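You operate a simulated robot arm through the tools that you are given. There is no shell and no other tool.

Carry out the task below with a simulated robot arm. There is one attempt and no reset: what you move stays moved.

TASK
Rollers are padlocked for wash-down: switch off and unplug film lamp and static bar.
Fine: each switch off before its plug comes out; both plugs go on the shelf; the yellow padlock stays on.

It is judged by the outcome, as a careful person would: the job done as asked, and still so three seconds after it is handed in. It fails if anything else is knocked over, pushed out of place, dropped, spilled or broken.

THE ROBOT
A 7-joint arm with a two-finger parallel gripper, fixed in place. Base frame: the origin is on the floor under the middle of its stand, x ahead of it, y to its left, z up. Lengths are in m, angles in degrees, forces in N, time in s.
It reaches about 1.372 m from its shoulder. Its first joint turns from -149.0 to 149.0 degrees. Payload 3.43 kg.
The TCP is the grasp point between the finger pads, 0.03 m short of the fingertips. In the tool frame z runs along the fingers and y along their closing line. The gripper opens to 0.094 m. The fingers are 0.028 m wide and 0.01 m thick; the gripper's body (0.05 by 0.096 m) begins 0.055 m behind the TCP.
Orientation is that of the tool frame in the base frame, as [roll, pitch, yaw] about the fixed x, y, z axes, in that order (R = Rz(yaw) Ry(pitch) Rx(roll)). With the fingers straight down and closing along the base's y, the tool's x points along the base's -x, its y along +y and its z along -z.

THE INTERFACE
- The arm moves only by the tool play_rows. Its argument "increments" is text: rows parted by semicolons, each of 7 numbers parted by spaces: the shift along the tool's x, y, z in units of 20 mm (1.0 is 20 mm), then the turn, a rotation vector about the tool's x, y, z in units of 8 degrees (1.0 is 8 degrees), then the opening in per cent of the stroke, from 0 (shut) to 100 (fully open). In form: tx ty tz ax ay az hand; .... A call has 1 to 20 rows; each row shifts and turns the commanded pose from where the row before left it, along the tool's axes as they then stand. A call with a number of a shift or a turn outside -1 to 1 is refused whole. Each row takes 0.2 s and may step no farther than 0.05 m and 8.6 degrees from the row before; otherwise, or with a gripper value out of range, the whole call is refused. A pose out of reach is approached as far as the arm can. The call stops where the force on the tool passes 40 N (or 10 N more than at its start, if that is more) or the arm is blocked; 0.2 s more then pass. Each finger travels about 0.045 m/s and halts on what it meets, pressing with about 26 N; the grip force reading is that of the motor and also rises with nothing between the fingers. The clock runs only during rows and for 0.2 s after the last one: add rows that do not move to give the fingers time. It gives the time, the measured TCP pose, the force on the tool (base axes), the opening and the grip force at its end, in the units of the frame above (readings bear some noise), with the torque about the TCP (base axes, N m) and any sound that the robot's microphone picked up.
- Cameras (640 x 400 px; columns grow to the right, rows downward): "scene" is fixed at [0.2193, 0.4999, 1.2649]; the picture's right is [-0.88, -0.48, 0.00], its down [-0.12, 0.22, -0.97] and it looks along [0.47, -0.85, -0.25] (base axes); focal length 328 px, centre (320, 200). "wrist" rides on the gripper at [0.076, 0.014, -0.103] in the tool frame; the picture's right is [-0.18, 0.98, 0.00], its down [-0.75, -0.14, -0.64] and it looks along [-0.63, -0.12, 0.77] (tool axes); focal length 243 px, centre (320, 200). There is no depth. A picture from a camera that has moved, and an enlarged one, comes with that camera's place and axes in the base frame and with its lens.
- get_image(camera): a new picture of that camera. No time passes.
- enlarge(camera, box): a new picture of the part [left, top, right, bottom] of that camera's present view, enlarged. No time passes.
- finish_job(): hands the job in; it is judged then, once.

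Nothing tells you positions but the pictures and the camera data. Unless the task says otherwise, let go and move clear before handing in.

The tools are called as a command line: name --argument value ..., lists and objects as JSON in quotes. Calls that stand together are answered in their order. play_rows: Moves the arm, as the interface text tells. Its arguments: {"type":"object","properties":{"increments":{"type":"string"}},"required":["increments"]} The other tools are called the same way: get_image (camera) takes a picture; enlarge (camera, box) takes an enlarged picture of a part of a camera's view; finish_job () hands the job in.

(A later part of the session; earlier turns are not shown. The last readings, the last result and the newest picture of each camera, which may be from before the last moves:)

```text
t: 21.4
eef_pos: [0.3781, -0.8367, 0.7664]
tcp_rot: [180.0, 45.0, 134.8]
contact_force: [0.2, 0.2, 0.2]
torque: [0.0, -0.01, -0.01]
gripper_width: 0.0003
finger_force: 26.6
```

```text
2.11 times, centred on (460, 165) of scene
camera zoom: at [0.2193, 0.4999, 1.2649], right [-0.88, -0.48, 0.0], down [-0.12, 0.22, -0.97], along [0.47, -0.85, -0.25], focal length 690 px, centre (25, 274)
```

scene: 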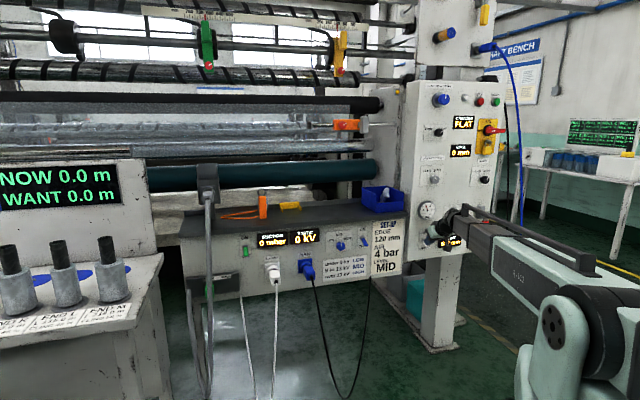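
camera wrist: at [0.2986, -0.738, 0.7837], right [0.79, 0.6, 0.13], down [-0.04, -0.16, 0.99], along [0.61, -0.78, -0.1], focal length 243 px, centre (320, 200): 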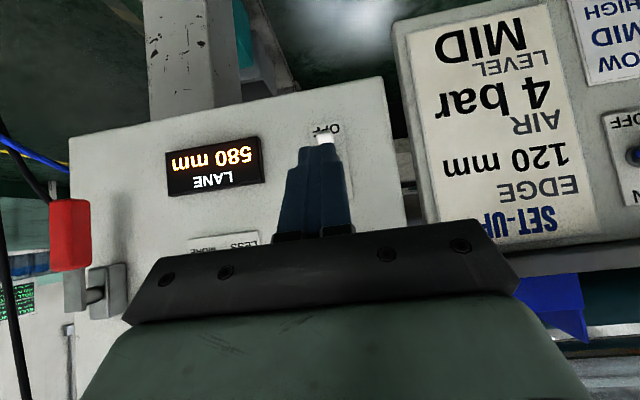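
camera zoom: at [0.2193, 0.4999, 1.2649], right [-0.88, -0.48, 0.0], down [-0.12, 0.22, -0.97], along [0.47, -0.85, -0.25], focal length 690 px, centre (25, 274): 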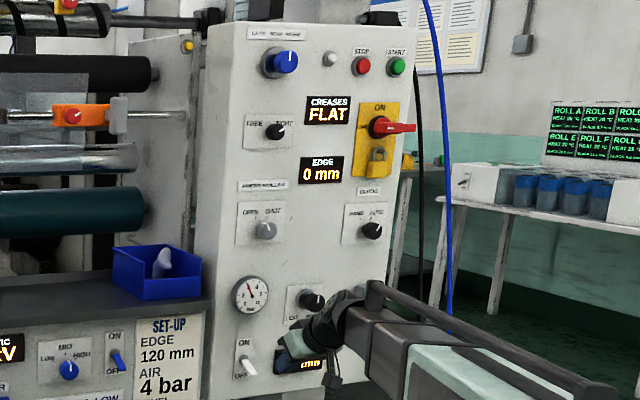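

Both switches are off and the lamp is dark. Now I travel back left, fingers opening, to look at the two plugs from the front.

play_rows --increments "0.051 0.974 -0.129 0 0 0 0; 0.051 0.974 -0.129 0 0 0 0; 0.051 0.974 -0.129 0 0 0 0; 0.051 0.974 -0.129 0 0 0 0; 0.051 0.974 -0.129 0 0 0 0; 0.051 0.974 -0.129 0 0 0 0; 0.051 0.974 -0.129 0 0 0 0; 0.051 0.974 -0.129 0 0 0 0; 0.051 0.974 -0.129 0 0 0 0; 0.051 0.974 -0.129 0 0 0 0; 0.051 0.974 -0.129 0 0 0 0; 0.051 0.974 -0.129 0 0 0 0; 0.051 0.974 -0.129 0 0 0 0; 0.051 0.974 -0.129 0 0 0 0; 0.051 0.974 -0.129 0 0 0 0; 0.051 0.974 -0.129 0 0 0 0; 0.051 0.974 -0.129 0 0 0 0; 0.051 0.974 -0.129 0 0 0 0; 0.051 0.974 -0.129 0 0 0 0; 0.051 0.974 -0.129 0 0 0 0"

play_rows --increments "0.051 0.974 -0.129 0 0 0 70; 0.051 0.974 -0.129 0 0 0 70; 0.051 0.974 -0.129 0 0 0 70; 0.051 0.974 -0.129 0 0 0 70; 0.051 0.974 -0.129 0 0 0 70; 0.051 0.974 -0.129 0 0 0 70; 0.051 0.974 -0.129 0 0 0 70; 0.051 0.974 -0.129 0 0 0 70; 0.051 0.974 -0.129 0 0 0 70; 0.051 0.974 -0.129 0 0 0 70; 0.051 0.974 -0.129 0 0 0 70; 0 0 0 0 0 0 70"

get_image --camera "wrist"

get_image --camera "scene"

```text
t: 25.6
eef_pos: [0.6195, -0.5267, 0.7868]
tcp_rot: [-180.0, 45.0, 134.8]
contact_force: [0.8, 0.4, -0.6]
torque: [-0.01, 0.02, 0.0]
gripper_width: 0.0
finger_force: 26.2
```

```text
t: 28.2
eef_pos: [0.7505, -0.3563, 0.7999]
tcp_rot: [180.0, 45.0, 134.9]
contact_force: [0.0, 0.1, -0.2]
torque: [0.03, -0.01, 0.02]
gripper_width: 0.0658
finger_force: 0.1
```

```text
taken
camera wrist: at [0.67, -0.2555, 0.8189], right [0.79, 0.6, 0.13], down [-0.04, -0.16, 0.99], along [0.61, -0.78, -0.1], focal length 243 px, centre (320, 200)
```

wrist: 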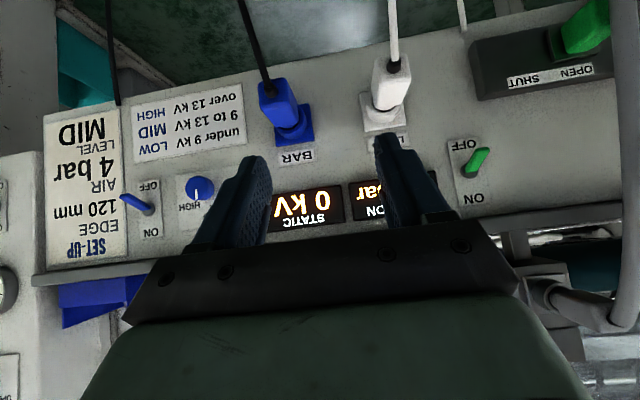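

```text
taken
```

scene: 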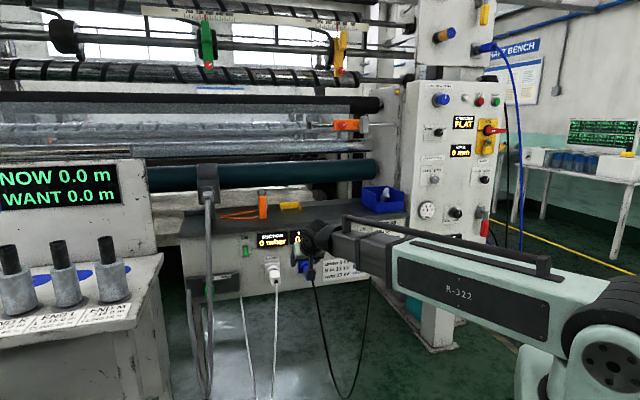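

The two plugs are clearly visible now. I enlarge both views of them to measure their geometry.

enlarge --camera "wrist" --box '[240, 40, 430, 170]'

enlarge --camera "scene" --box '[250, 235, 330, 290]'

```text
3.08 times, centred on (335, 105) of wrist
camera zoom: at [0.67, -0.2555, 0.8189], right [0.79, 0.6, 0.13], down [-0.04, -0.16, 0.99], along [0.61, -0.78, -0.1], focal length 746 px, centre (274, 492)
```

zoom: 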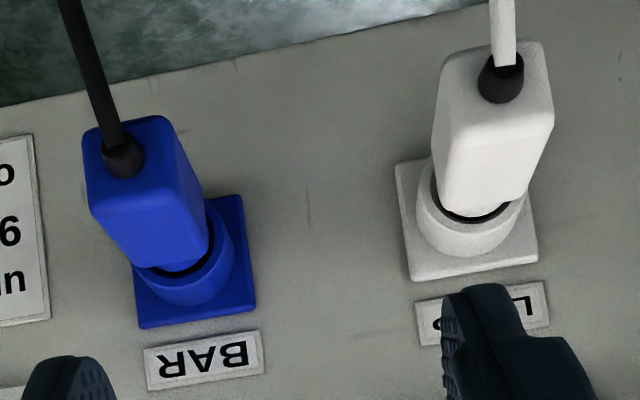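

```text
7.27 times, centred on (290, 262) of scene
camera zoom: at [0.2193, 0.4999, 1.2649], right [-0.88, -0.48, 0.0], down [-0.12, 0.22, -0.97], along [0.47, -0.85, -0.25], focal length 2383 px, centre (538, -254)
```

zoom: 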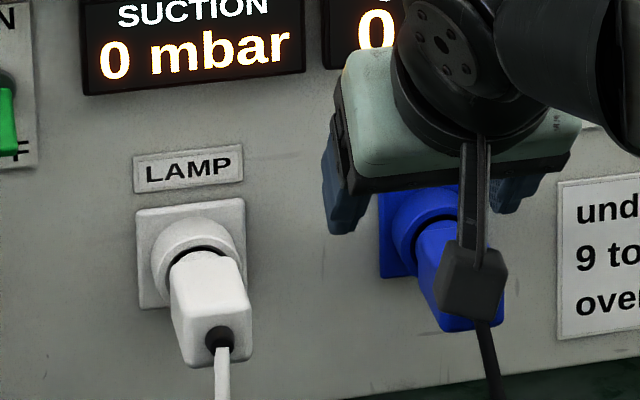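

Sockets are at about s=0.227 (BAR) and s=0.358 (LAMP), z≈0.67, with plug bodies protruding to n≈-0.90. I zoom further to measure plug body height and width.

enlarge --camera "wrist" --box '[355, 40, 425, 140]'

enlarge --camera "wrist" --box '[250, 60, 330, 150]'

enlarge --camera "scene" --box '[260, 255, 295, 290]'

```text
4.00 times, centred on (390, 90) of wrist
camera zoom: at [0.67, -0.2555, 0.8189], right [0.79, 0.6, 0.13], down [-0.04, -0.16, 0.99], along [0.61, -0.78, -0.1], focal length 970 px, centre (40, 640)
```

zoom: 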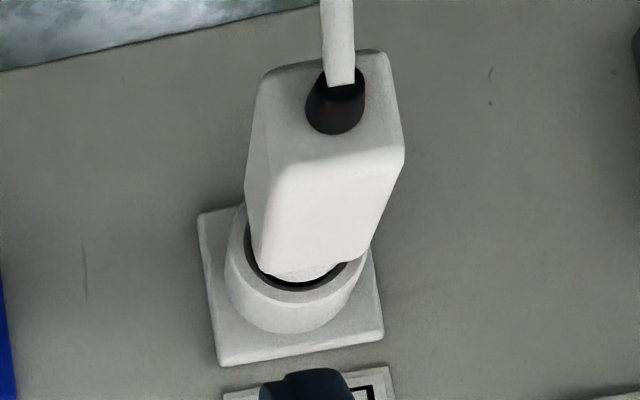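

```text
4.44 times, centred on (290, 105) of wrist
camera zoom: at [0.67, -0.2555, 0.8189], right [0.79, 0.6, 0.13], down [-0.04, -0.16, 0.99], along [0.61, -0.78, -0.1], focal length 1078 px, centre (453, 622)
```

zoom: 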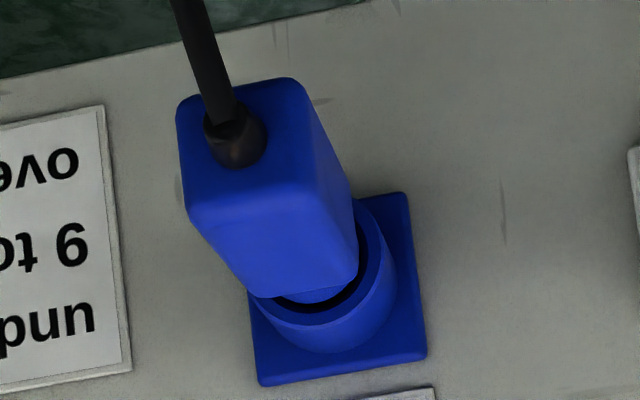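

```text
11.43 times, centred on (278, 272) of scene
camera zoom: at [0.2193, 0.4999, 1.2649], right [-0.88, -0.48, 0.0], down [-0.12, 0.22, -0.97], along [0.47, -0.85, -0.25], focal length 3745 px, centre (806, -629)
```

zoom: 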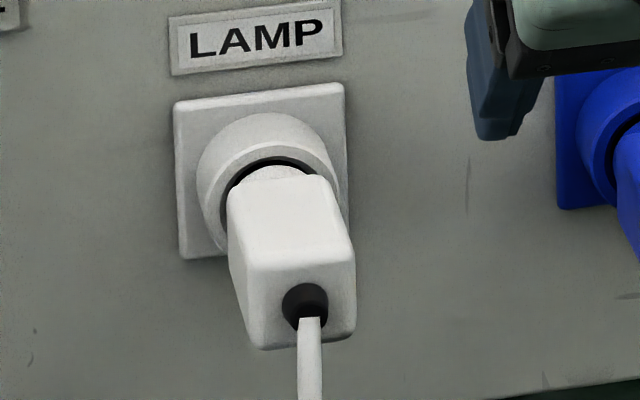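

The LAMP plug body is about 33×29 mm, spanning n≈-0.906 to -0.958 at s=0.358, z=0.669. I move to a pre-grasp pose 8 cm back along the finger axis.

play_rows --increments "-0.11 0.661 0.842 0 0 0 70; -0.11 0.661 0.842 0 0 0 70; -0.11 0.661 0.842 0 0 0 70; -0.11 0.661 0.842 0 0 0 70; -0.11 0.661 0.842 0 0 0 70; -0.11 0.661 0.842 0 0 0 70; 0 0 0 0 0 0 70"

get_image --camera "wrist"

get_image --camera "scene"

```text
t: 29.8
eef_pos: [0.8632, -0.3566, 0.7382]
tcp_rot: [-179.9, 45.0, 135.1]
contact_force: [0.0, 0.3, 0.1]
torque: [0.0, 0.0, -0.02]
gripper_width: 0.0654
finger_force: 0.1
```

```text
taken
camera wrist: at [0.7836, -0.2564, 0.7571], right [0.79, 0.6, 0.13], down [-0.04, -0.16, 0.99], along [0.61, -0.78, -0.1], focal length 243 px, centre (320, 200)
```

wrist: 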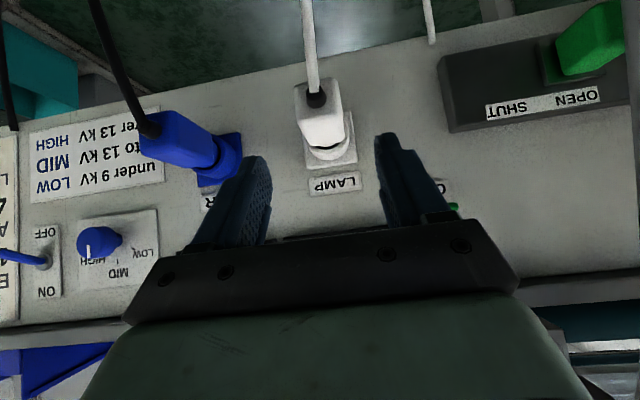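

```text
taken
```

scene: 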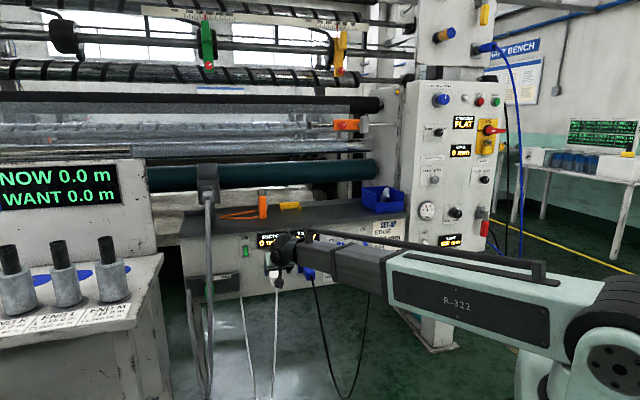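

enlarge --camera "wrist" --box '[250, 60, 410, 200]'

enlarge --camera "scene" --box '[250, 225, 330, 290]'

```text
2.86 times, centred on (330, 130) of wrist
camera zoom: at [0.7836, -0.2564, 0.7571], right [0.79, 0.6, 0.13], down [-0.04, -0.16, 0.99], along [0.61, -0.78, -0.1], focal length 693 px, centre (291, 400)
```

zoom: 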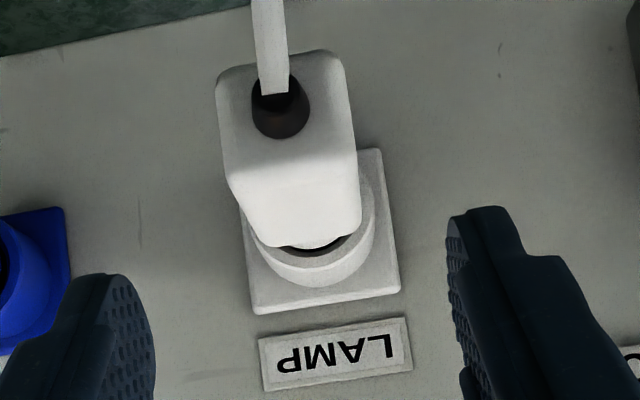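

```text
6.15 times, centred on (290, 258) of scene
camera zoom: at [0.2193, 0.4999, 1.2649], right [-0.88, -0.48, 0.0], down [-0.12, 0.22, -0.97], along [0.47, -0.85, -0.25], focal length 2016 px, centre (505, -154)
```

zoom: 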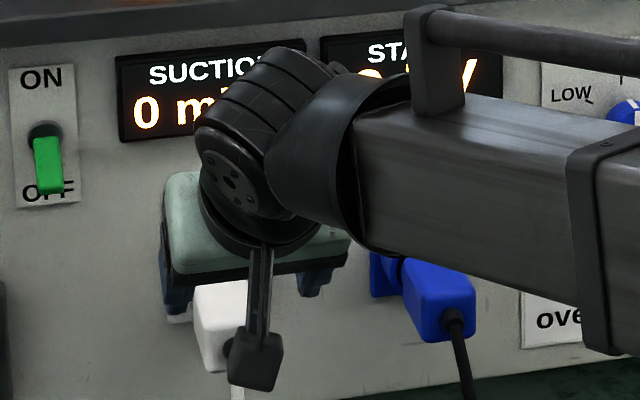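

Well-centred on the white plug. I advance along the finger axis to straddle it, then check.

play_rows --increments "0 0.05 0.815 0 0 0 70; 0 0 0.815 0 0 0 70; 0 0 0.815 0 0 0 70; 0 0 0.815 0 0 0 70; 0 0 0.815 0 0 0 70; 0 0 0 0 0 0 70"

get_image --camera "wrist"

enlarge --camera "scene" --box '[250, 225, 330, 290]'

```text
t: 31.2
eef_pos: [0.9058, -0.3964, 0.6798]
tcp_rot: [-179.9, 45.1, 134.9]
contact_force: [-0.3, -0.8, 0.2]
torque: [-0.01, 0.03, 0.01]
gripper_width: 0.0653
finger_force: 0.1
```

```text
taken
camera wrist: at [0.8261, -0.297, 0.6989], right [0.79, 0.6, 0.13], down [-0.04, -0.16, 0.99], along [0.61, -0.78, -0.1], focal length 243 px, centre (320, 200)
```

wrist: 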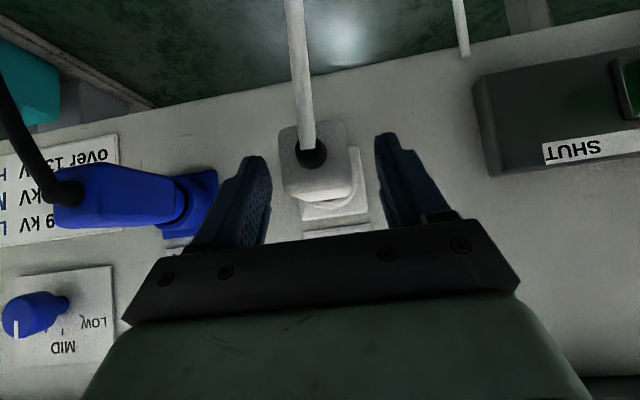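

```text
6.15 times, centred on (290, 258) of scene
camera zoom: at [0.2193, 0.4999, 1.2649], right [-0.88, -0.48, 0.0], down [-0.12, 0.22, -0.97], along [0.47, -0.85, -0.25], focal length 2016 px, centre (505, -154)
```

zoom: 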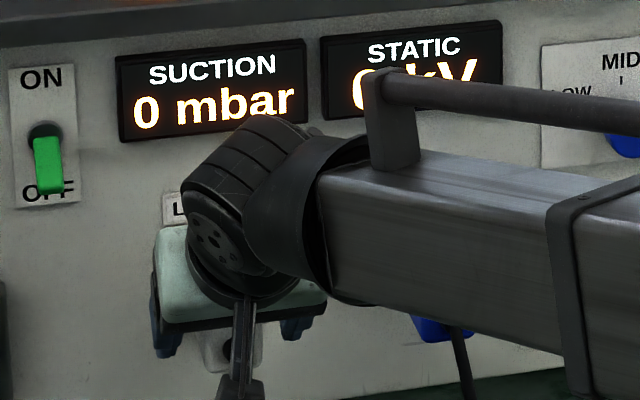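

The plug is centred between the fingers. I advance 4 mm more and close the gripper.

play_rows --increments "0 0 0.2 0 0 0 70; 0 0 0 0 0 0 0; 0 0 0 0 0 0 0; 0 0 0 0 0 0 0; 0 0 0 0 0 0 0"

get_image --camera "wrist"

```text
t: 32.4
eef_pos: [0.9086, -0.3981, 0.6784]
tcp_rot: [179.9, 45.1, 135.0]
contact_force: [-1.5, -2.6, -0.5]
torque: [-0.07, 0.03, -0.05]
gripper_width: 0.0398
finger_force: 25.8
```

```text
taken
camera wrist: at [0.8279, -0.2994, 0.6958], right [0.79, 0.6, 0.13], down [-0.04, -0.16, 0.99], along [0.61, -0.78, -0.1], focal length 243 px, centre (320, 200)
```

wrist: 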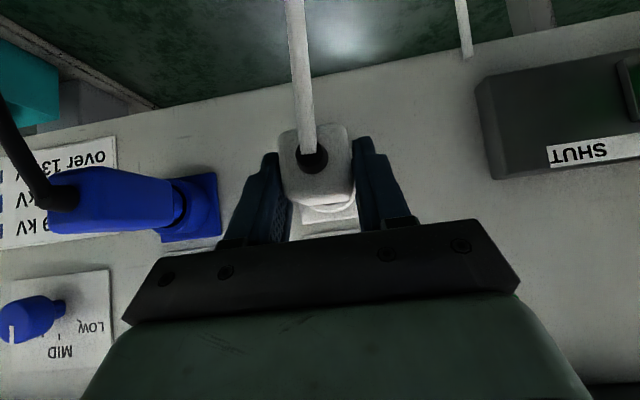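

Gripped at 40 mm width. I pull straight out from the panel in small steps.

play_rows --increments "0.25 0 -0.25 0 0 0 0; 0.25 0 -0.25 0 0 0 0; 0.25 0 -0.25 0 0 0 0; 0.25 0 -0.25 0 0 0 0; 0 0 0 0 0 0 0"

get_image --camera "wrist"

enlarge --camera "scene" --box '[230, 225, 330, 300]'

```text
t: 33.6
eef_pos: [0.8868, -0.379, 0.6765]
tcp_rot: [-180.0, 45.1, 135.1]
contact_force: [0.5, -0.2, 0.3]
torque: [0.0, 0.01, 0.0]
gripper_width: 0.0398
finger_force: 25.8
```

```text
taken
camera wrist: at [0.8074, -0.28, 0.696], right [0.79, 0.6, 0.13], down [-0.04, -0.16, 0.99], along [0.61, -0.78, -0.1], focal length 243 px, centre (320, 200)
```

wrist: 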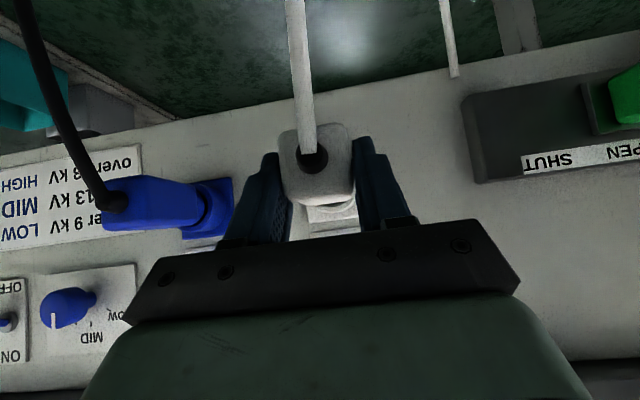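

```text
5.33 times, centred on (280, 262) of scene
camera zoom: at [0.2193, 0.4999, 1.2649], right [-0.88, -0.48, 0.0], down [-0.12, 0.22, -0.97], along [0.47, -0.85, -0.25], focal length 1748 px, centre (533, -133)
```

zoom: 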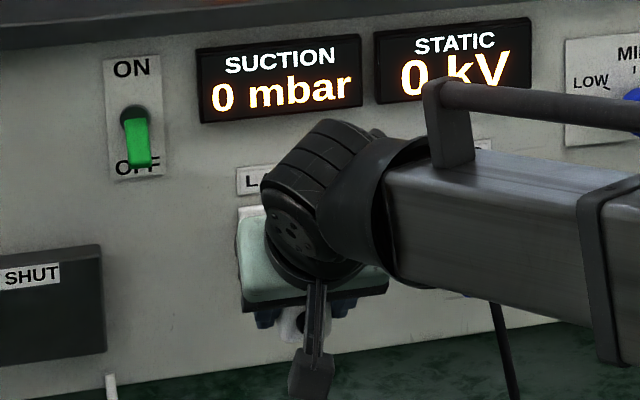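

The white plug came free cleanly. I pull further back, then raise it above shelf height while staying in front of the shelf edge.

play_rows --increments "0.53 0 -0.53 0 0 0 0; 0.53 0 -0.53 0 0 0 0; 0.53 0 -0.53 0 0 0 0; -0.7 0 -0.7 0 0 0 0; -0.7 0 -0.7 0 0 0 0; -0.7 0 -0.7 0 0 0 0; -0.7 0 -0.7 0 0 0 0; -0.7 0 -0.7 0 0 0 0; -0.7 0 -0.7 0 0 0 0; 0 0 0 0 0 0 0"

get_image --camera "wrist"

get_image --camera "scene"

```text
t: 35.8
eef_pos: [0.8554, -0.3469, 0.7978]
tcp_rot: [180.0, 45.0, 134.9]
contact_force: [0.2, 0.0, -1.3]
torque: [0.04, 0.03, 0.02]
gripper_width: 0.0398
finger_force: 25.9
```

```text
taken
camera wrist: at [0.7761, -0.2481, 0.815], right [0.79, 0.6, 0.13], down [-0.04, -0.16, 0.99], along [0.61, -0.78, -0.1], focal length 243 px, centre (320, 200)
```

wrist: 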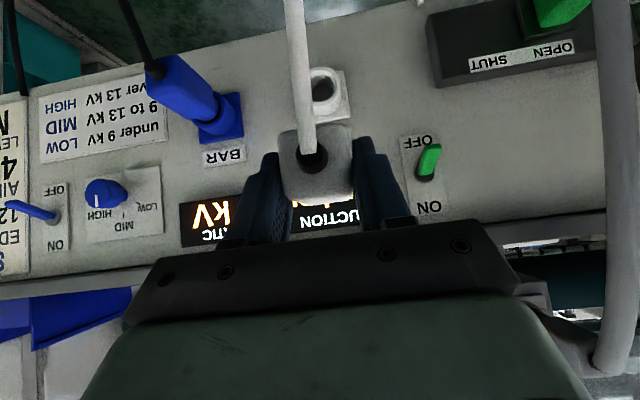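

```text
taken
```

scene: 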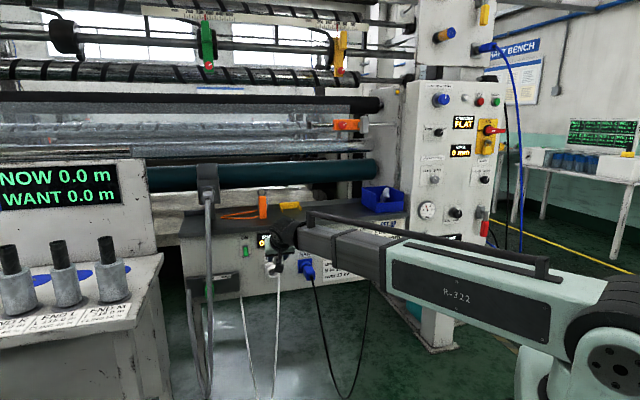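

The white plug is out and hanging from the gripper. I keep raising to above the shelf and shift slightly right, then check before going over the shelf.

play_rows --increments "-0.78 -0.66 -0.78 0 0 0 0; -0.78 -0.66 -0.78 0 0 0 0; -0.78 -0.66 -0.78 0 0 0 0; -0.78 -0.66 -0.78 0 0 0 0; -0.78 -0.66 -0.78 0 0 0 0; -0.78 -0.66 -0.78 0 0 0 0; 0 0 0 0 0 0 0"

get_image --camera "wrist"

get_image --camera "scene"

```text
t: 37.4
eef_pos: [0.8004, -0.4055, 0.9309]
tcp_rot: [-179.9, 45.0, 135.0]
contact_force: [-0.9, -0.1, -1.5]
torque: [0.01, 0.0, -0.01]
gripper_width: 0.0399
finger_force: 25.6
```

```text
taken
camera wrist: at [0.7206, -0.305, 0.9491], right [0.79, 0.6, 0.13], down [-0.04, -0.16, 0.99], along [0.61, -0.78, -0.1], focal length 243 px, centre (320, 200)
```

wrist: 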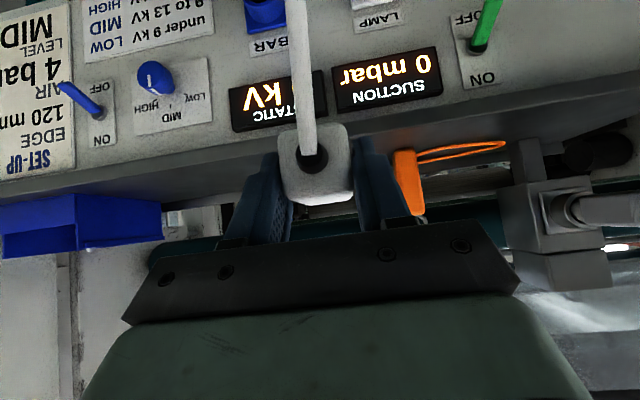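

```text
taken
```

scene: 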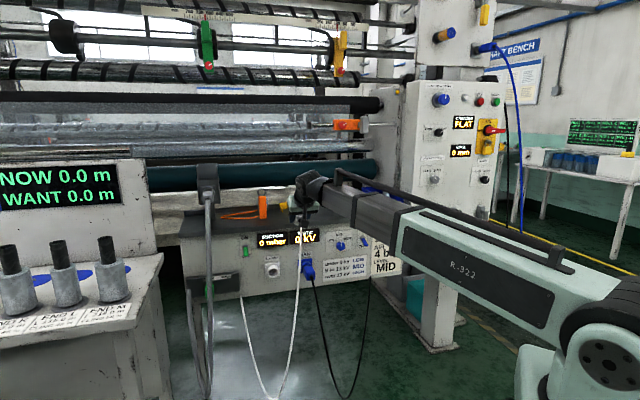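

The cord reaches easily and the plug is in front of and above the shelf. I enlarge to check the shelf edge height and the clear space.

enlarge --camera "wrist" --box '[100, 60, 540, 260]'

enlarge --camera "scene" --box '[220, 160, 400, 280]'

```text
1.45 times, centred on (320, 160) of wrist
camera zoom: at [0.7206, -0.305, 0.9491], right [0.79, 0.6, 0.13], down [-0.04, -0.16, 0.99], along [0.61, -0.78, -0.1], focal length 353 px, centre (320, 258)
```

zoom: 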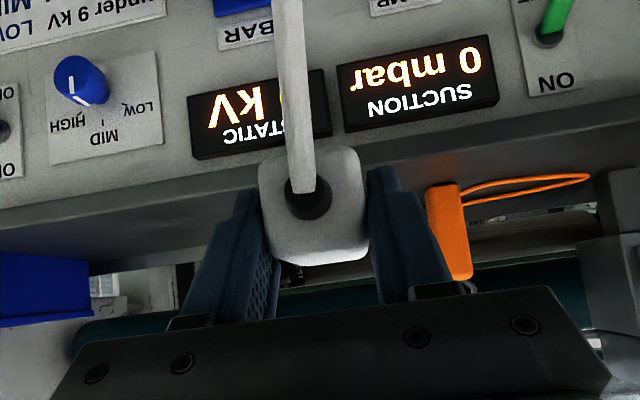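

```text
3.33 times, centred on (310, 220) of scene
camera zoom: at [0.2193, 0.4999, 1.2649], right [-0.88, -0.48, 0.0], down [-0.12, 0.22, -0.97], along [0.47, -0.85, -0.25], focal length 1092 px, centre (353, 133)
```

zoom: 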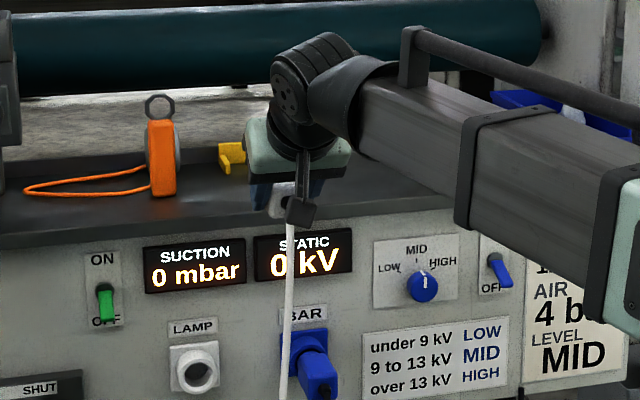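

Shelf top is roughly z 0.86–0.875; clear strip exists near s≈0.30 between the orange tester and the yellow bracket (which sits further back). I move the plug in over the shelf at a safe height.

play_rows --increments "-0.959 0.143 0.859 0 0 0 0; -0.959 0.143 0.859 0 0 0 0; -0.959 0.143 0.859 0 0 0 0; -0.959 0.143 0.859 0 0 0 0; -0.959 0.143 0.859 0 0 0 0; 0 0 0 0 0 0 0"

get_image --camera "wrist"

enlarge --camera "scene" --box '[220, 160, 400, 280]'

```text
t: 38.8
eef_pos: [0.9006, -0.4854, 0.9371]
tcp_rot: [179.9, 45.0, 135.0]
contact_force: [0.3, 0.5, -1.6]
torque: [0.0, 0.04, 0.02]
gripper_width: 0.0396
finger_force: 25.5
```

```text
taken
camera wrist: at [0.8208, -0.3868, 0.9553], right [0.79, 0.6, 0.13], down [-0.04, -0.16, 0.99], along [0.61, -0.78, -0.1], focal length 243 px, centre (320, 200)
```

wrist: 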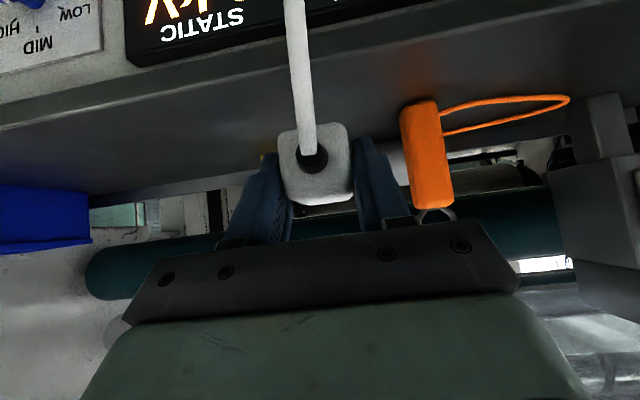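

```text
3.33 times, centred on (310, 220) of scene
camera zoom: at [0.2193, 0.4999, 1.2649], right [-0.88, -0.48, 0.0], down [-0.12, 0.22, -0.97], along [0.47, -0.85, -0.25], focal length 1092 px, centre (353, 133)
```

zoom: 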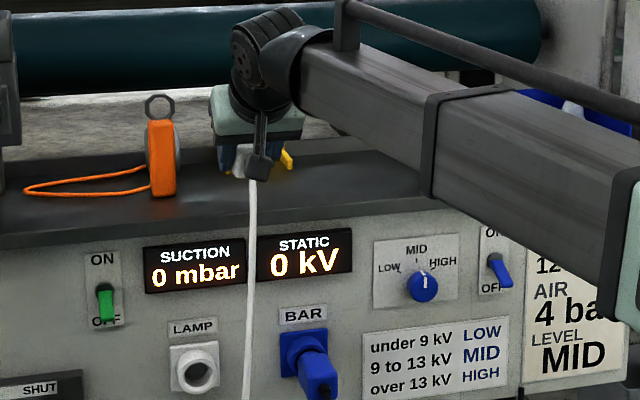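

From the orange block's base I get shelf top z≈0.859. I move 5.5 cm further in and lower to just above the surface.

play_rows --increments "-0.65 0.1 0.65 0 0 0 0; -0.65 0.1 0.65 0 0 0 0; -0.65 0.1 0.65 0 0 0 0; 0.354 0 0.354 0 0 0 0; 0.354 0 0.354 0 0 0 0; 0.354 0 0.354 0 0 0 0; 0.2 0 0.2 0 0 0 0; 0 0 0 0 0 0 0"

get_image --camera "wrist"

enlarge --camera "scene" --box '[240, 180, 330, 250]'

```text
t: 40.6
eef_pos: [0.9431, -0.5199, 0.8988]
tcp_rot: [-180.0, 45.0, 134.9]
contact_force: [-0.4, -0.7, -1.1]
torque: [0.0, 0.04, -0.03]
gripper_width: 0.0399
finger_force: 26.2
```

```text
taken
camera wrist: at [0.864, -0.4195, 0.9181], right [0.79, 0.6, 0.13], down [-0.04, -0.16, 0.99], along [0.61, -0.78, -0.1], focal length 243 px, centre (320, 200)
```

wrist: 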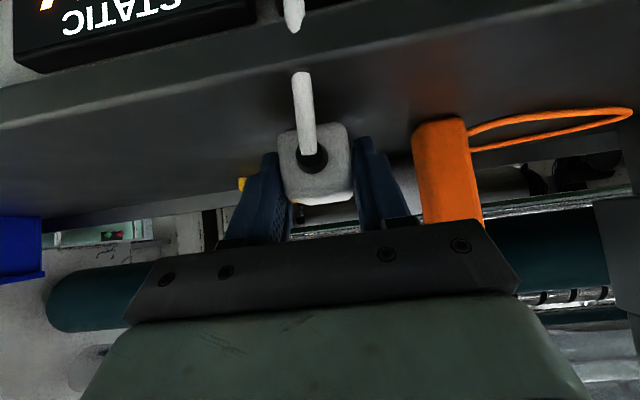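

```text
5.71 times, centred on (285, 215) of scene
camera zoom: at [0.2193, 0.4999, 1.2649], right [-0.88, -0.48, 0.0], down [-0.12, 0.22, -0.97], along [0.47, -0.85, -0.25], focal length 1872 px, centre (520, 114)
```

zoom: 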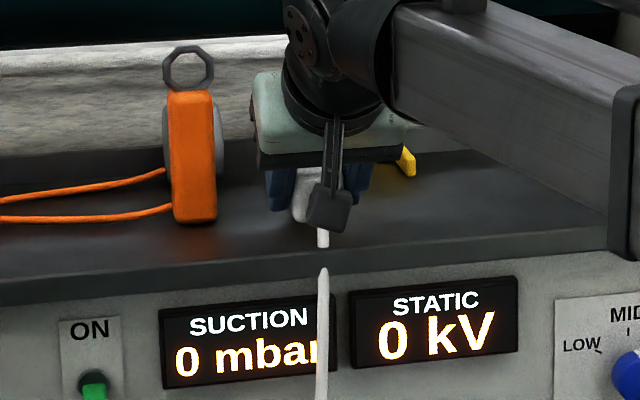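

The plug is just above the shelf (the cord is only clipping visually). I lower in small steps, watching the force.

play_rows --increments "0.1 0 0.1 0 0 0 0; 0.1 0 0.1 0 0 0 0; 0 0 0 0 0 0 0"

enlarge --camera "wrist" --box '[220, 60, 420, 230]'

```text
t: 41.4
eef_pos: [0.9427, -0.5182, 0.8949]
tcp_rot: [-180.0, 45.0, 135.0]
contact_force: [-0.5, 0.2, -1.5]
torque: [0.0, 0.02, 0.0]
gripper_width: 0.0396
finger_force: 25.6
```

```text
2.35 times, centred on (320, 145) of wrist
camera zoom: at [0.864, -0.4196, 0.913], right [0.79, 0.6, 0.13], down [-0.04, -0.16, 0.99], along [0.61, -0.78, -0.1], focal length 571 px, centre (320, 329)
```

zoom: 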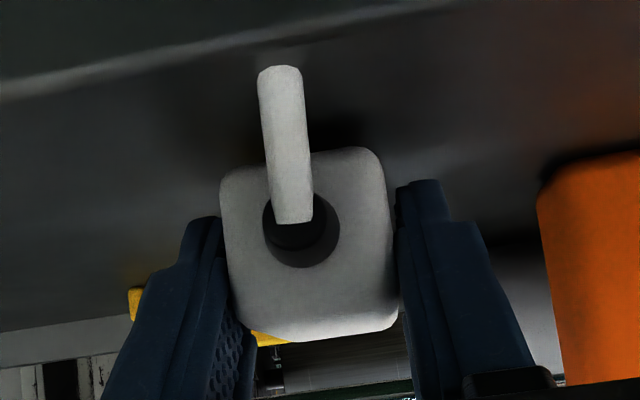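

Nearly there — contact shadow is close beneath the plug. Continue with 2 mm steps.

play_rows --increments "0.07 0 0.07 0 0 0 0; 0.07 0 0.07 0 0 0 0; 0 0 0 0 0 0 0"

enlarge --camera "wrist" --box '[220, 60, 420, 230]'

```text
t: 42.2
eef_pos: [0.9435, -0.5178, 0.8908]
tcp_rot: [179.9, 45.1, 135.0]
contact_force: [-0.4, 0.7, 2.6]
torque: [-0.06, 0.01, -0.06]
gripper_width: 0.0397
finger_force: 25.8
```

```text
2.35 times, centred on (320, 145) of wrist
camera zoom: at [0.864, -0.4192, 0.9096], right [0.79, 0.6, 0.13], down [-0.04, -0.15, 0.99], along [0.61, -0.78, -0.09], focal length 571 px, centre (320, 329)
```

zoom: 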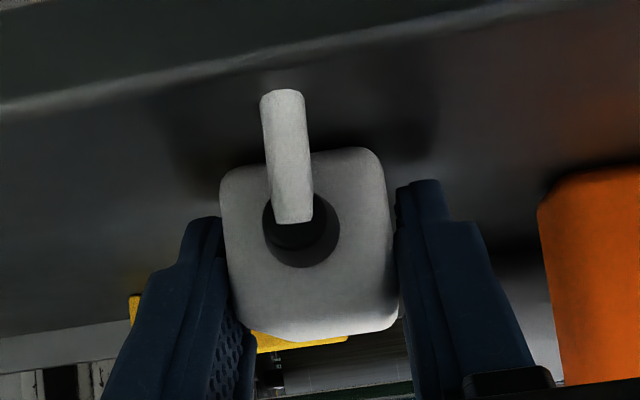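

Contact registered (+4 N change). I open the fingers in place and then withdraw along the finger axis.

play_rows --increments "0.02 0 0.02 0 0 0 0; 0 0 0 0 0 0 66; 0 0 0 0 0 0 66; 0 0 0 0 0 0 66; 0 0 0 0 0 0 66"

get_image --camera "wrist"

```text
t: 43.4
eef_pos: [0.9446, -0.5172, 0.8914]
tcp_rot: [180.0, 45.1, 135.0]
contact_force: [2.5, 8.3, 11.2]
torque: [0.0, 0.03, 0.01]
gripper_width: 0.0578
finger_force: 0.1
```

```text
taken
camera wrist: at [0.8639, -0.4182, 0.9096], right [0.79, 0.6, 0.13], down [-0.05, -0.15, 0.99], along [0.62, -0.78, -0.09], focal length 243 px, centre (320, 200)
```

wrist: 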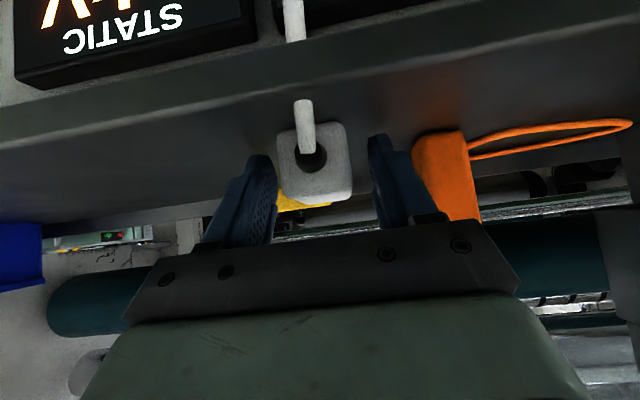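

The plug is released and resting on the shelf; a fingertip is lightly rubbing the shelf. I withdraw up and out along the finger axis.

play_rows --increments "-0.15 0 -0.15 0 0 0 62; 0 0 -0.6 0 0 0 62; 0 0 -0.8 0 0 0 62; 0 0 -1 0 0 0 62; 0 0 -1 0 0 0 62; 0 0 -1 0 0 0 62; 0 0 0 0 0 0 62"

get_image --camera "wrist"

enlarge --camera "scene" --box '[220, 170, 340, 270]'

```text
t: 45.0
eef_pos: [0.9005, -0.4737, 0.9573]
tcp_rot: [180.0, 45.0, 135.0]
contact_force: [-0.7, 0.3, -0.2]
torque: [-0.01, 0.01, -0.02]
gripper_width: 0.0583
finger_force: 0.1
```

```text
taken
camera wrist: at [0.8206, -0.3741, 0.9757], right [0.79, 0.6, 0.13], down [-0.04, -0.16, 0.99], along [0.61, -0.78, -0.1], focal length 243 px, centre (320, 200)
```

wrist: 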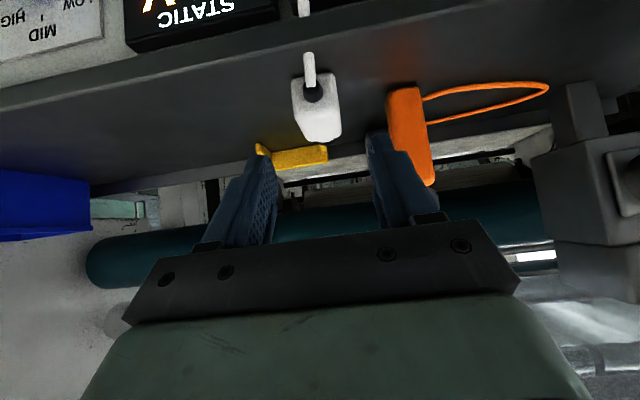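

```text
4.00 times, centred on (280, 220) of scene
camera zoom: at [0.2193, 0.4999, 1.2649], right [-0.88, -0.48, 0.0], down [-0.12, 0.22, -0.97], along [0.47, -0.85, -0.25], focal length 1311 px, centre (480, 120)
```

zoom: 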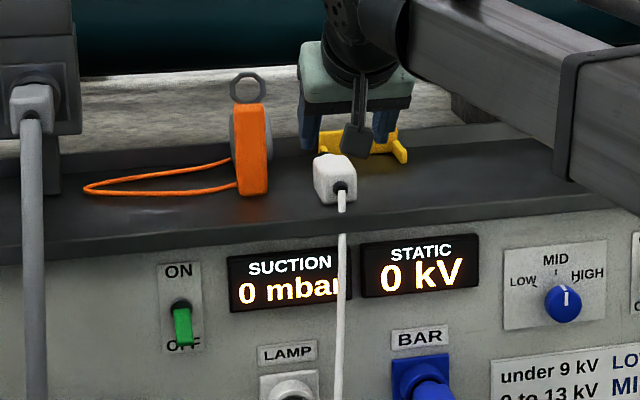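

The white plug is lying steady on the shelf, with bracket and tester undisturbed. I retreat outward, then descend to the pre-grasp pose for the blue BAR plug.

play_rows --increments "0.849 0 -0.849 0 0 0 62; 0.849 0 -0.849 0 0 0 62; 0.849 0 -0.849 0 0 0 62; 0.849 0 -0.849 0 0 0 75; 0.849 0 -0.849 0 0 0 75; 0.817 -0.406 0.912 0 0 0 75; 0.817 -0.406 0.912 0 0 0 75; 0.817 -0.406 0.912 0 0 0 75; 0.817 -0.406 0.912 0 0 0 75; 0.817 -0.406 0.912 0 0 0 75; 0.817 -0.406 0.912 0 0 0 75; 0.817 -0.406 0.912 0 0 0 75; 0.817 -0.406 0.912 0 0 0 75; 0.817 -0.406 0.912 0 0 0 75; 0 0 0 0 0 0 75"

get_image --camera "wrist"

get_image --camera "scene"

```text
t: 48.2
eef_pos: [0.7719, -0.4482, 0.7362]
tcp_rot: [180.0, 45.0, 134.8]
contact_force: [-0.1, 0.2, -1.3]
torque: [0.02, 0.03, -0.03]
gripper_width: 0.0706
finger_force: 0.1
```

```text
taken
camera wrist: at [0.6918, -0.3489, 0.7543], right [0.79, 0.6, 0.13], down [-0.04, -0.16, 0.99], along [0.61, -0.78, -0.1], focal length 243 px, centre (320, 200)
```

wrist: 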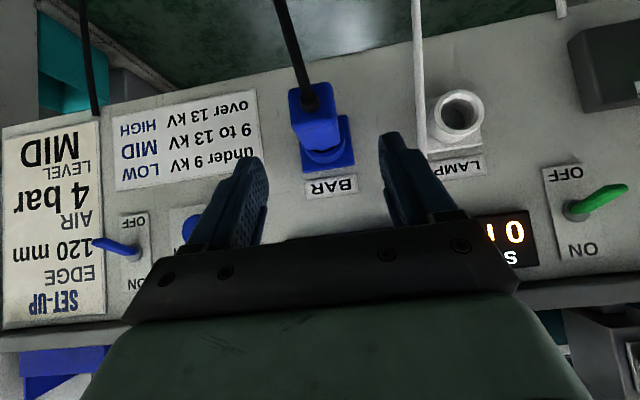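

```text
taken
```

scene: 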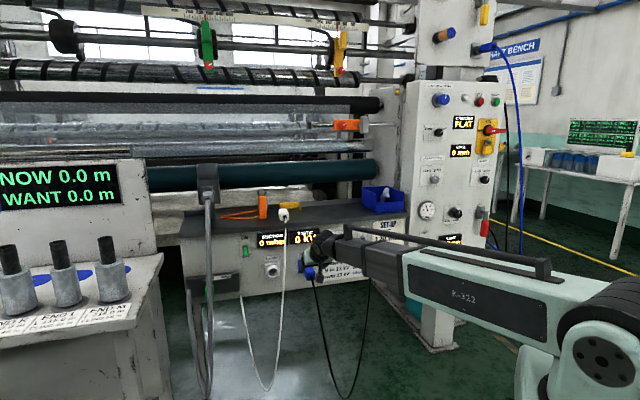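

enlarge --camera "wrist" --box '[250, 60, 410, 200]'

```text
2.86 times, centred on (330, 130) of wrist
camera zoom: at [0.6918, -0.3489, 0.7543], right [0.79, 0.6, 0.13], down [-0.04, -0.16, 0.99], along [0.61, -0.78, -0.1], focal length 693 px, centre (291, 400)
```

zoom: 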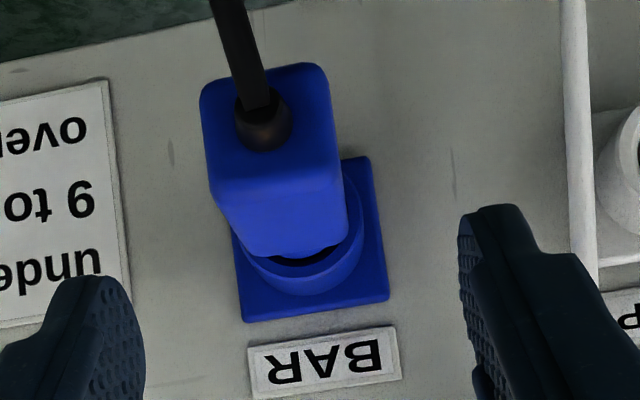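

Well aligned with the blue plug (about 1.5 mm correction). I advance to straddle it.

play_rows --increments "-0.029 -0.016 0.838 0 0 0 75; -0.029 -0.016 0.838 0 0 0 75; -0.029 -0.016 0.838 0 0 0 75; -0.029 -0.016 0.838 0 0 0 75; -0.029 -0.016 0.838 0 0 0 75; 0 0 0 0 0 0 75"

get_image --camera "wrist"

```text
t: 49.6
eef_pos: [0.8134, -0.4948, 0.6797]
tcp_rot: [-180.0, 44.9, 134.8]
contact_force: [-0.1, 0.4, -1.0]
torque: [0.01, -0.01, 0.02]
gripper_width: 0.0706
finger_force: 0.0
```

```text
taken
camera wrist: at [0.7339, -0.3954, 0.6978], right [0.79, 0.6, 0.13], down [-0.04, -0.16, 0.99], along [0.61, -0.78, -0.1], focal length 243 px, centre (320, 200)
```

wrist: 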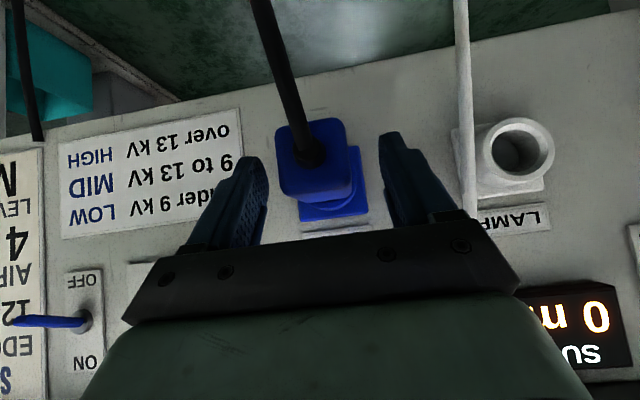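

Centred. Closing the gripper on the blue plug.

play_rows --increments "0 0.03 0.05 0 0 0 75; 0 0 0 0 0 0 0; 0 0 0 0 0 0 0; 0 0 0 0 0 0 0; 0 0 0 0 0 0 0; 0 0 0 0 0 0 0"

get_image --camera "wrist"

```text
t: 51.0
eef_pos: [0.8147, -0.4943, 0.6781]
tcp_rot: [180.0, 45.0, 134.9]
contact_force: [-6.6, -4.4, 0.7]
torque: [-0.1, 0.19, -0.18]
gripper_width: 0.0398
finger_force: 26.1
```

```text
taken
camera wrist: at [0.7347, -0.3953, 0.6972], right [0.79, 0.6, 0.13], down [-0.04, -0.16, 0.99], along [0.61, -0.78, -0.1], focal length 243 px, centre (320, 200)
```

wrist: 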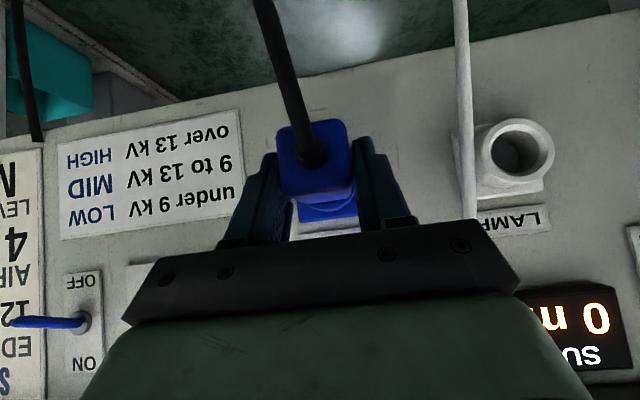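

Gripped at the same 40 mm width with a small side load. I pull it straight out.

play_rows --increments "0.25 0 -0.25 0 0 0 0; 0.25 0 -0.25 0 0 0 0; 0.25 0 -0.25 0 0 0 0; 0.25 0 -0.25 0 0 0 0; 0.53 0 -0.53 0 0 0 0; 0.53 0 -0.53 0 0 0 0; 0.53 0 -0.53 0 0 0 0; 0 0 0 0 0 0 0"

get_image --camera "wrist"

get_image --camera "scene"

```text
t: 52.8
eef_pos: [0.7618, -0.4413, 0.6791]
tcp_rot: [-180.0, 44.9, 135.0]
contact_force: [0.6, 0.3, 0.1]
torque: [0.0, 0.01, 0.0]
gripper_width: 0.0395
finger_force: 25.8
```

```text
taken
camera wrist: at [0.6827, -0.3425, 0.6978], right [0.79, 0.6, 0.13], down [-0.04, -0.16, 0.99], along [0.61, -0.78, -0.1], focal length 243 px, centre (320, 200)
```

wrist: 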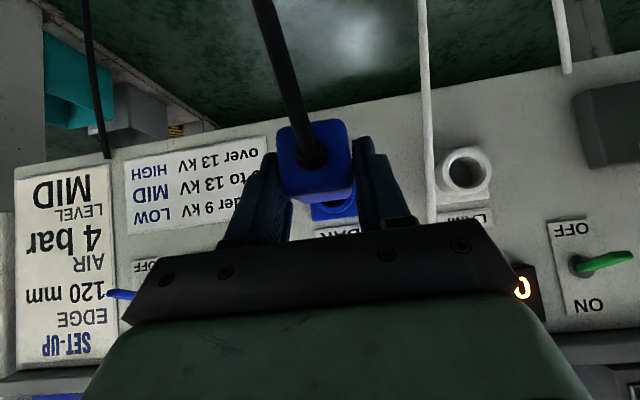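

```text
taken
```

scene: 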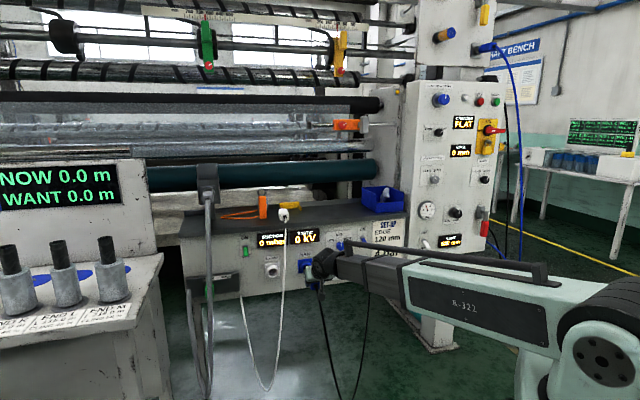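

The blue plug is out. I raise it above shelf height while shifting right to the empty part of the shelf (s≈0.12).

play_rows --increments "-0.912 -0.3 -0.912 0 0 0 0; -0.912 -0.3 -0.912 0 0 0 0; -0.912 -0.6 -0.912 0 0 0 0; -0.912 -0.6 -0.912 0 0 0 0; -0.912 -0.6 -0.912 0 0 0 0; -0.912 -0.6 -0.912 0 0 0 0; -0.912 -0.6 -0.912 0 0 0 0; -0.912 -0.6 -0.912 0 0 0 0; -0.912 -0.6 -0.912 0 0 0 0; -0.912 -0.5 -0.912 0 0 0 0; 0 0 0 0 0 0 0"

get_image --camera "wrist"

get_image --camera "scene"

```text
t: 55.2
eef_pos: [0.6886, -0.5166, 0.9342]
tcp_rot: [-180.0, 45.0, 134.9]
contact_force: [0.7, 0.9, -0.9]
torque: [0.0, 0.01, 0.0]
gripper_width: 0.0396
finger_force: 26.4
```

```text
taken
camera wrist: at [0.6081, -0.4167, 0.954], right [0.79, 0.6, 0.13], down [-0.04, -0.16, 0.99], along [0.61, -0.78, -0.1], focal length 243 px, centre (320, 200)
```

wrist: 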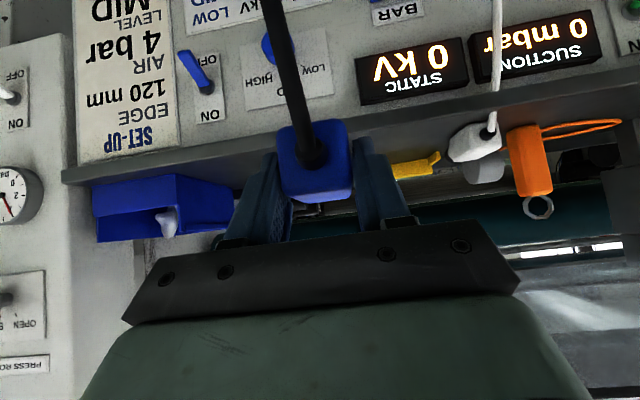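

```text
taken
```

scene: 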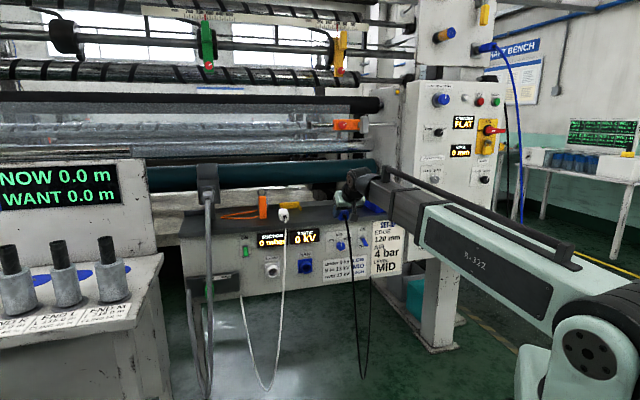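

Clear shelf ahead at s≈0.12. I move in over the shelf and lower to just above the surface.

play_rows --increments "-0.924 0 0.924 0 0 0 0; -0.924 0 0.924 0 0 0 0; -0.924 0 0.924 0 0 0 0; -0.924 0 0.924 0 0 0 0; -0.924 0 0.924 0 0 0 0; -0.924 0 0.924 0 0 0 0; -0.924 0 0.924 0 0 0 0; 0 0 0 0 0 0 0"

get_image --camera "wrist"

enlarge --camera "scene" --box '[260, 160, 420, 260]'

```text
t: 57.0
eef_pos: [0.8166, -0.6483, 0.9334]
tcp_rot: [180.0, 45.0, 134.9]
contact_force: [0.2, -0.7, -1.4]
torque: [0.06, 0.02, 0.01]
gripper_width: 0.0394
finger_force: 26.3
```

```text
taken
camera wrist: at [0.7373, -0.5486, 0.9539], right [0.79, 0.6, 0.13], down [-0.04, -0.16, 0.99], along [0.61, -0.78, -0.1], focal length 243 px, centre (320, 200)
```

wrist: 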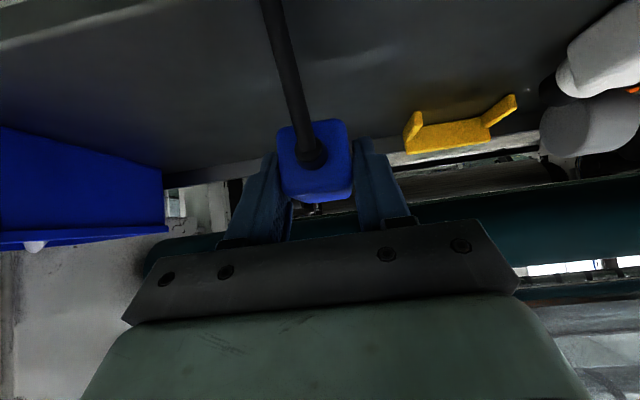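

```text
4.00 times, centred on (340, 210) of scene
camera zoom: at [0.2193, 0.4999, 1.2649], right [-0.88, -0.48, 0.0], down [-0.12, 0.22, -0.97], along [0.47, -0.85, -0.25], focal length 1311 px, centre (240, 160)
```

zoom: 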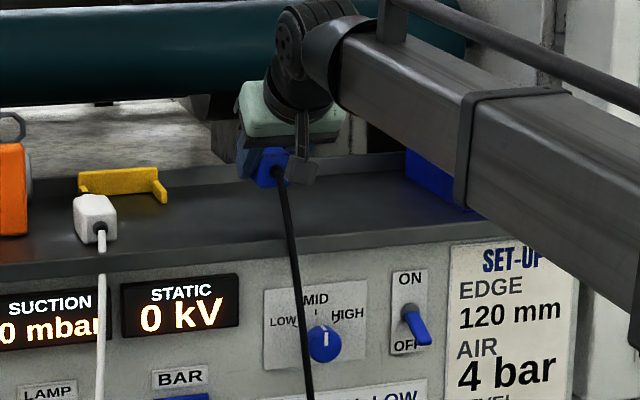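

Clear around. Lowering toward the shelf now.

play_rows --increments "0.313 0 0.313 0 0 0 0; 0.313 0 0.313 0 0 0 0; 0.313 0 0.313 0 0 0 0; 0.313 0 0.313 0 0 0 0; 0.1 0 0.1 0 0 0 0; 0 0 0 0 0 0 0"

play_rows --increments "0.07 0 0.07 0 0 0 0; 0.05 0 0.05 0 0 0 0; 0 0 0 0 0 0 0"

enlarge --camera "wrist" --box '[220, 60, 420, 230]'

```text
t: 58.4
eef_pos: [0.8171, -0.6462, 0.8968]
tcp_rot: [180.0, 44.9, 135.0]
contact_force: [0.0, 0.2, -1.3]
torque: [0.0, 0.01, -0.01]
gripper_width: 0.0397
finger_force: 26.3
```

```text
t: 59.2
eef_pos: [0.818, -0.6456, 0.8932]
tcp_rot: [180.0, 45.0, 134.9]
contact_force: [0.4, -0.1, -1.0]
torque: [0.06, 0.01, -0.01]
gripper_width: 0.0395
finger_force: 25.6
```

```text
2.35 times, centred on (320, 145) of wrist
camera zoom: at [0.7377, -0.5472, 0.9128], right [0.79, 0.6, 0.13], down [-0.04, -0.16, 0.99], along [0.61, -0.78, -0.1], focal length 571 px, centre (320, 329)
```

zoom: 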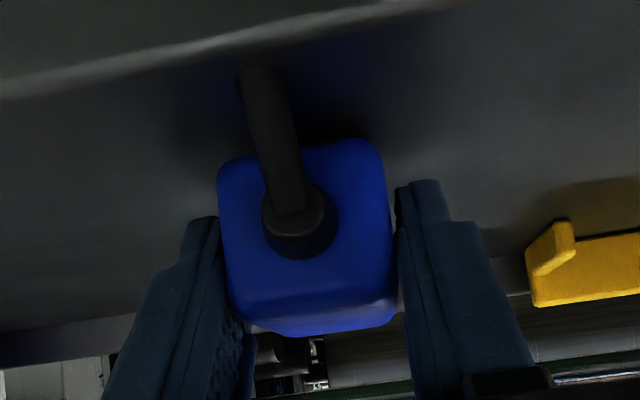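

play_rows --increments "0.05 0 0.05 0 0 0 0; 0.04 0 0.04 0 0 0 0; 0 0 0 0 0 0 0"

```text
t: 60.0
eef_pos: [0.8172, -0.6475, 0.8919]
tcp_rot: [180.0, 45.1, 134.9]
contact_force: [0.0, 0.6, -1.1]
torque: [0.01, 0.03, 0.0]
gripper_width: 0.0395
finger_force: 26.0
```

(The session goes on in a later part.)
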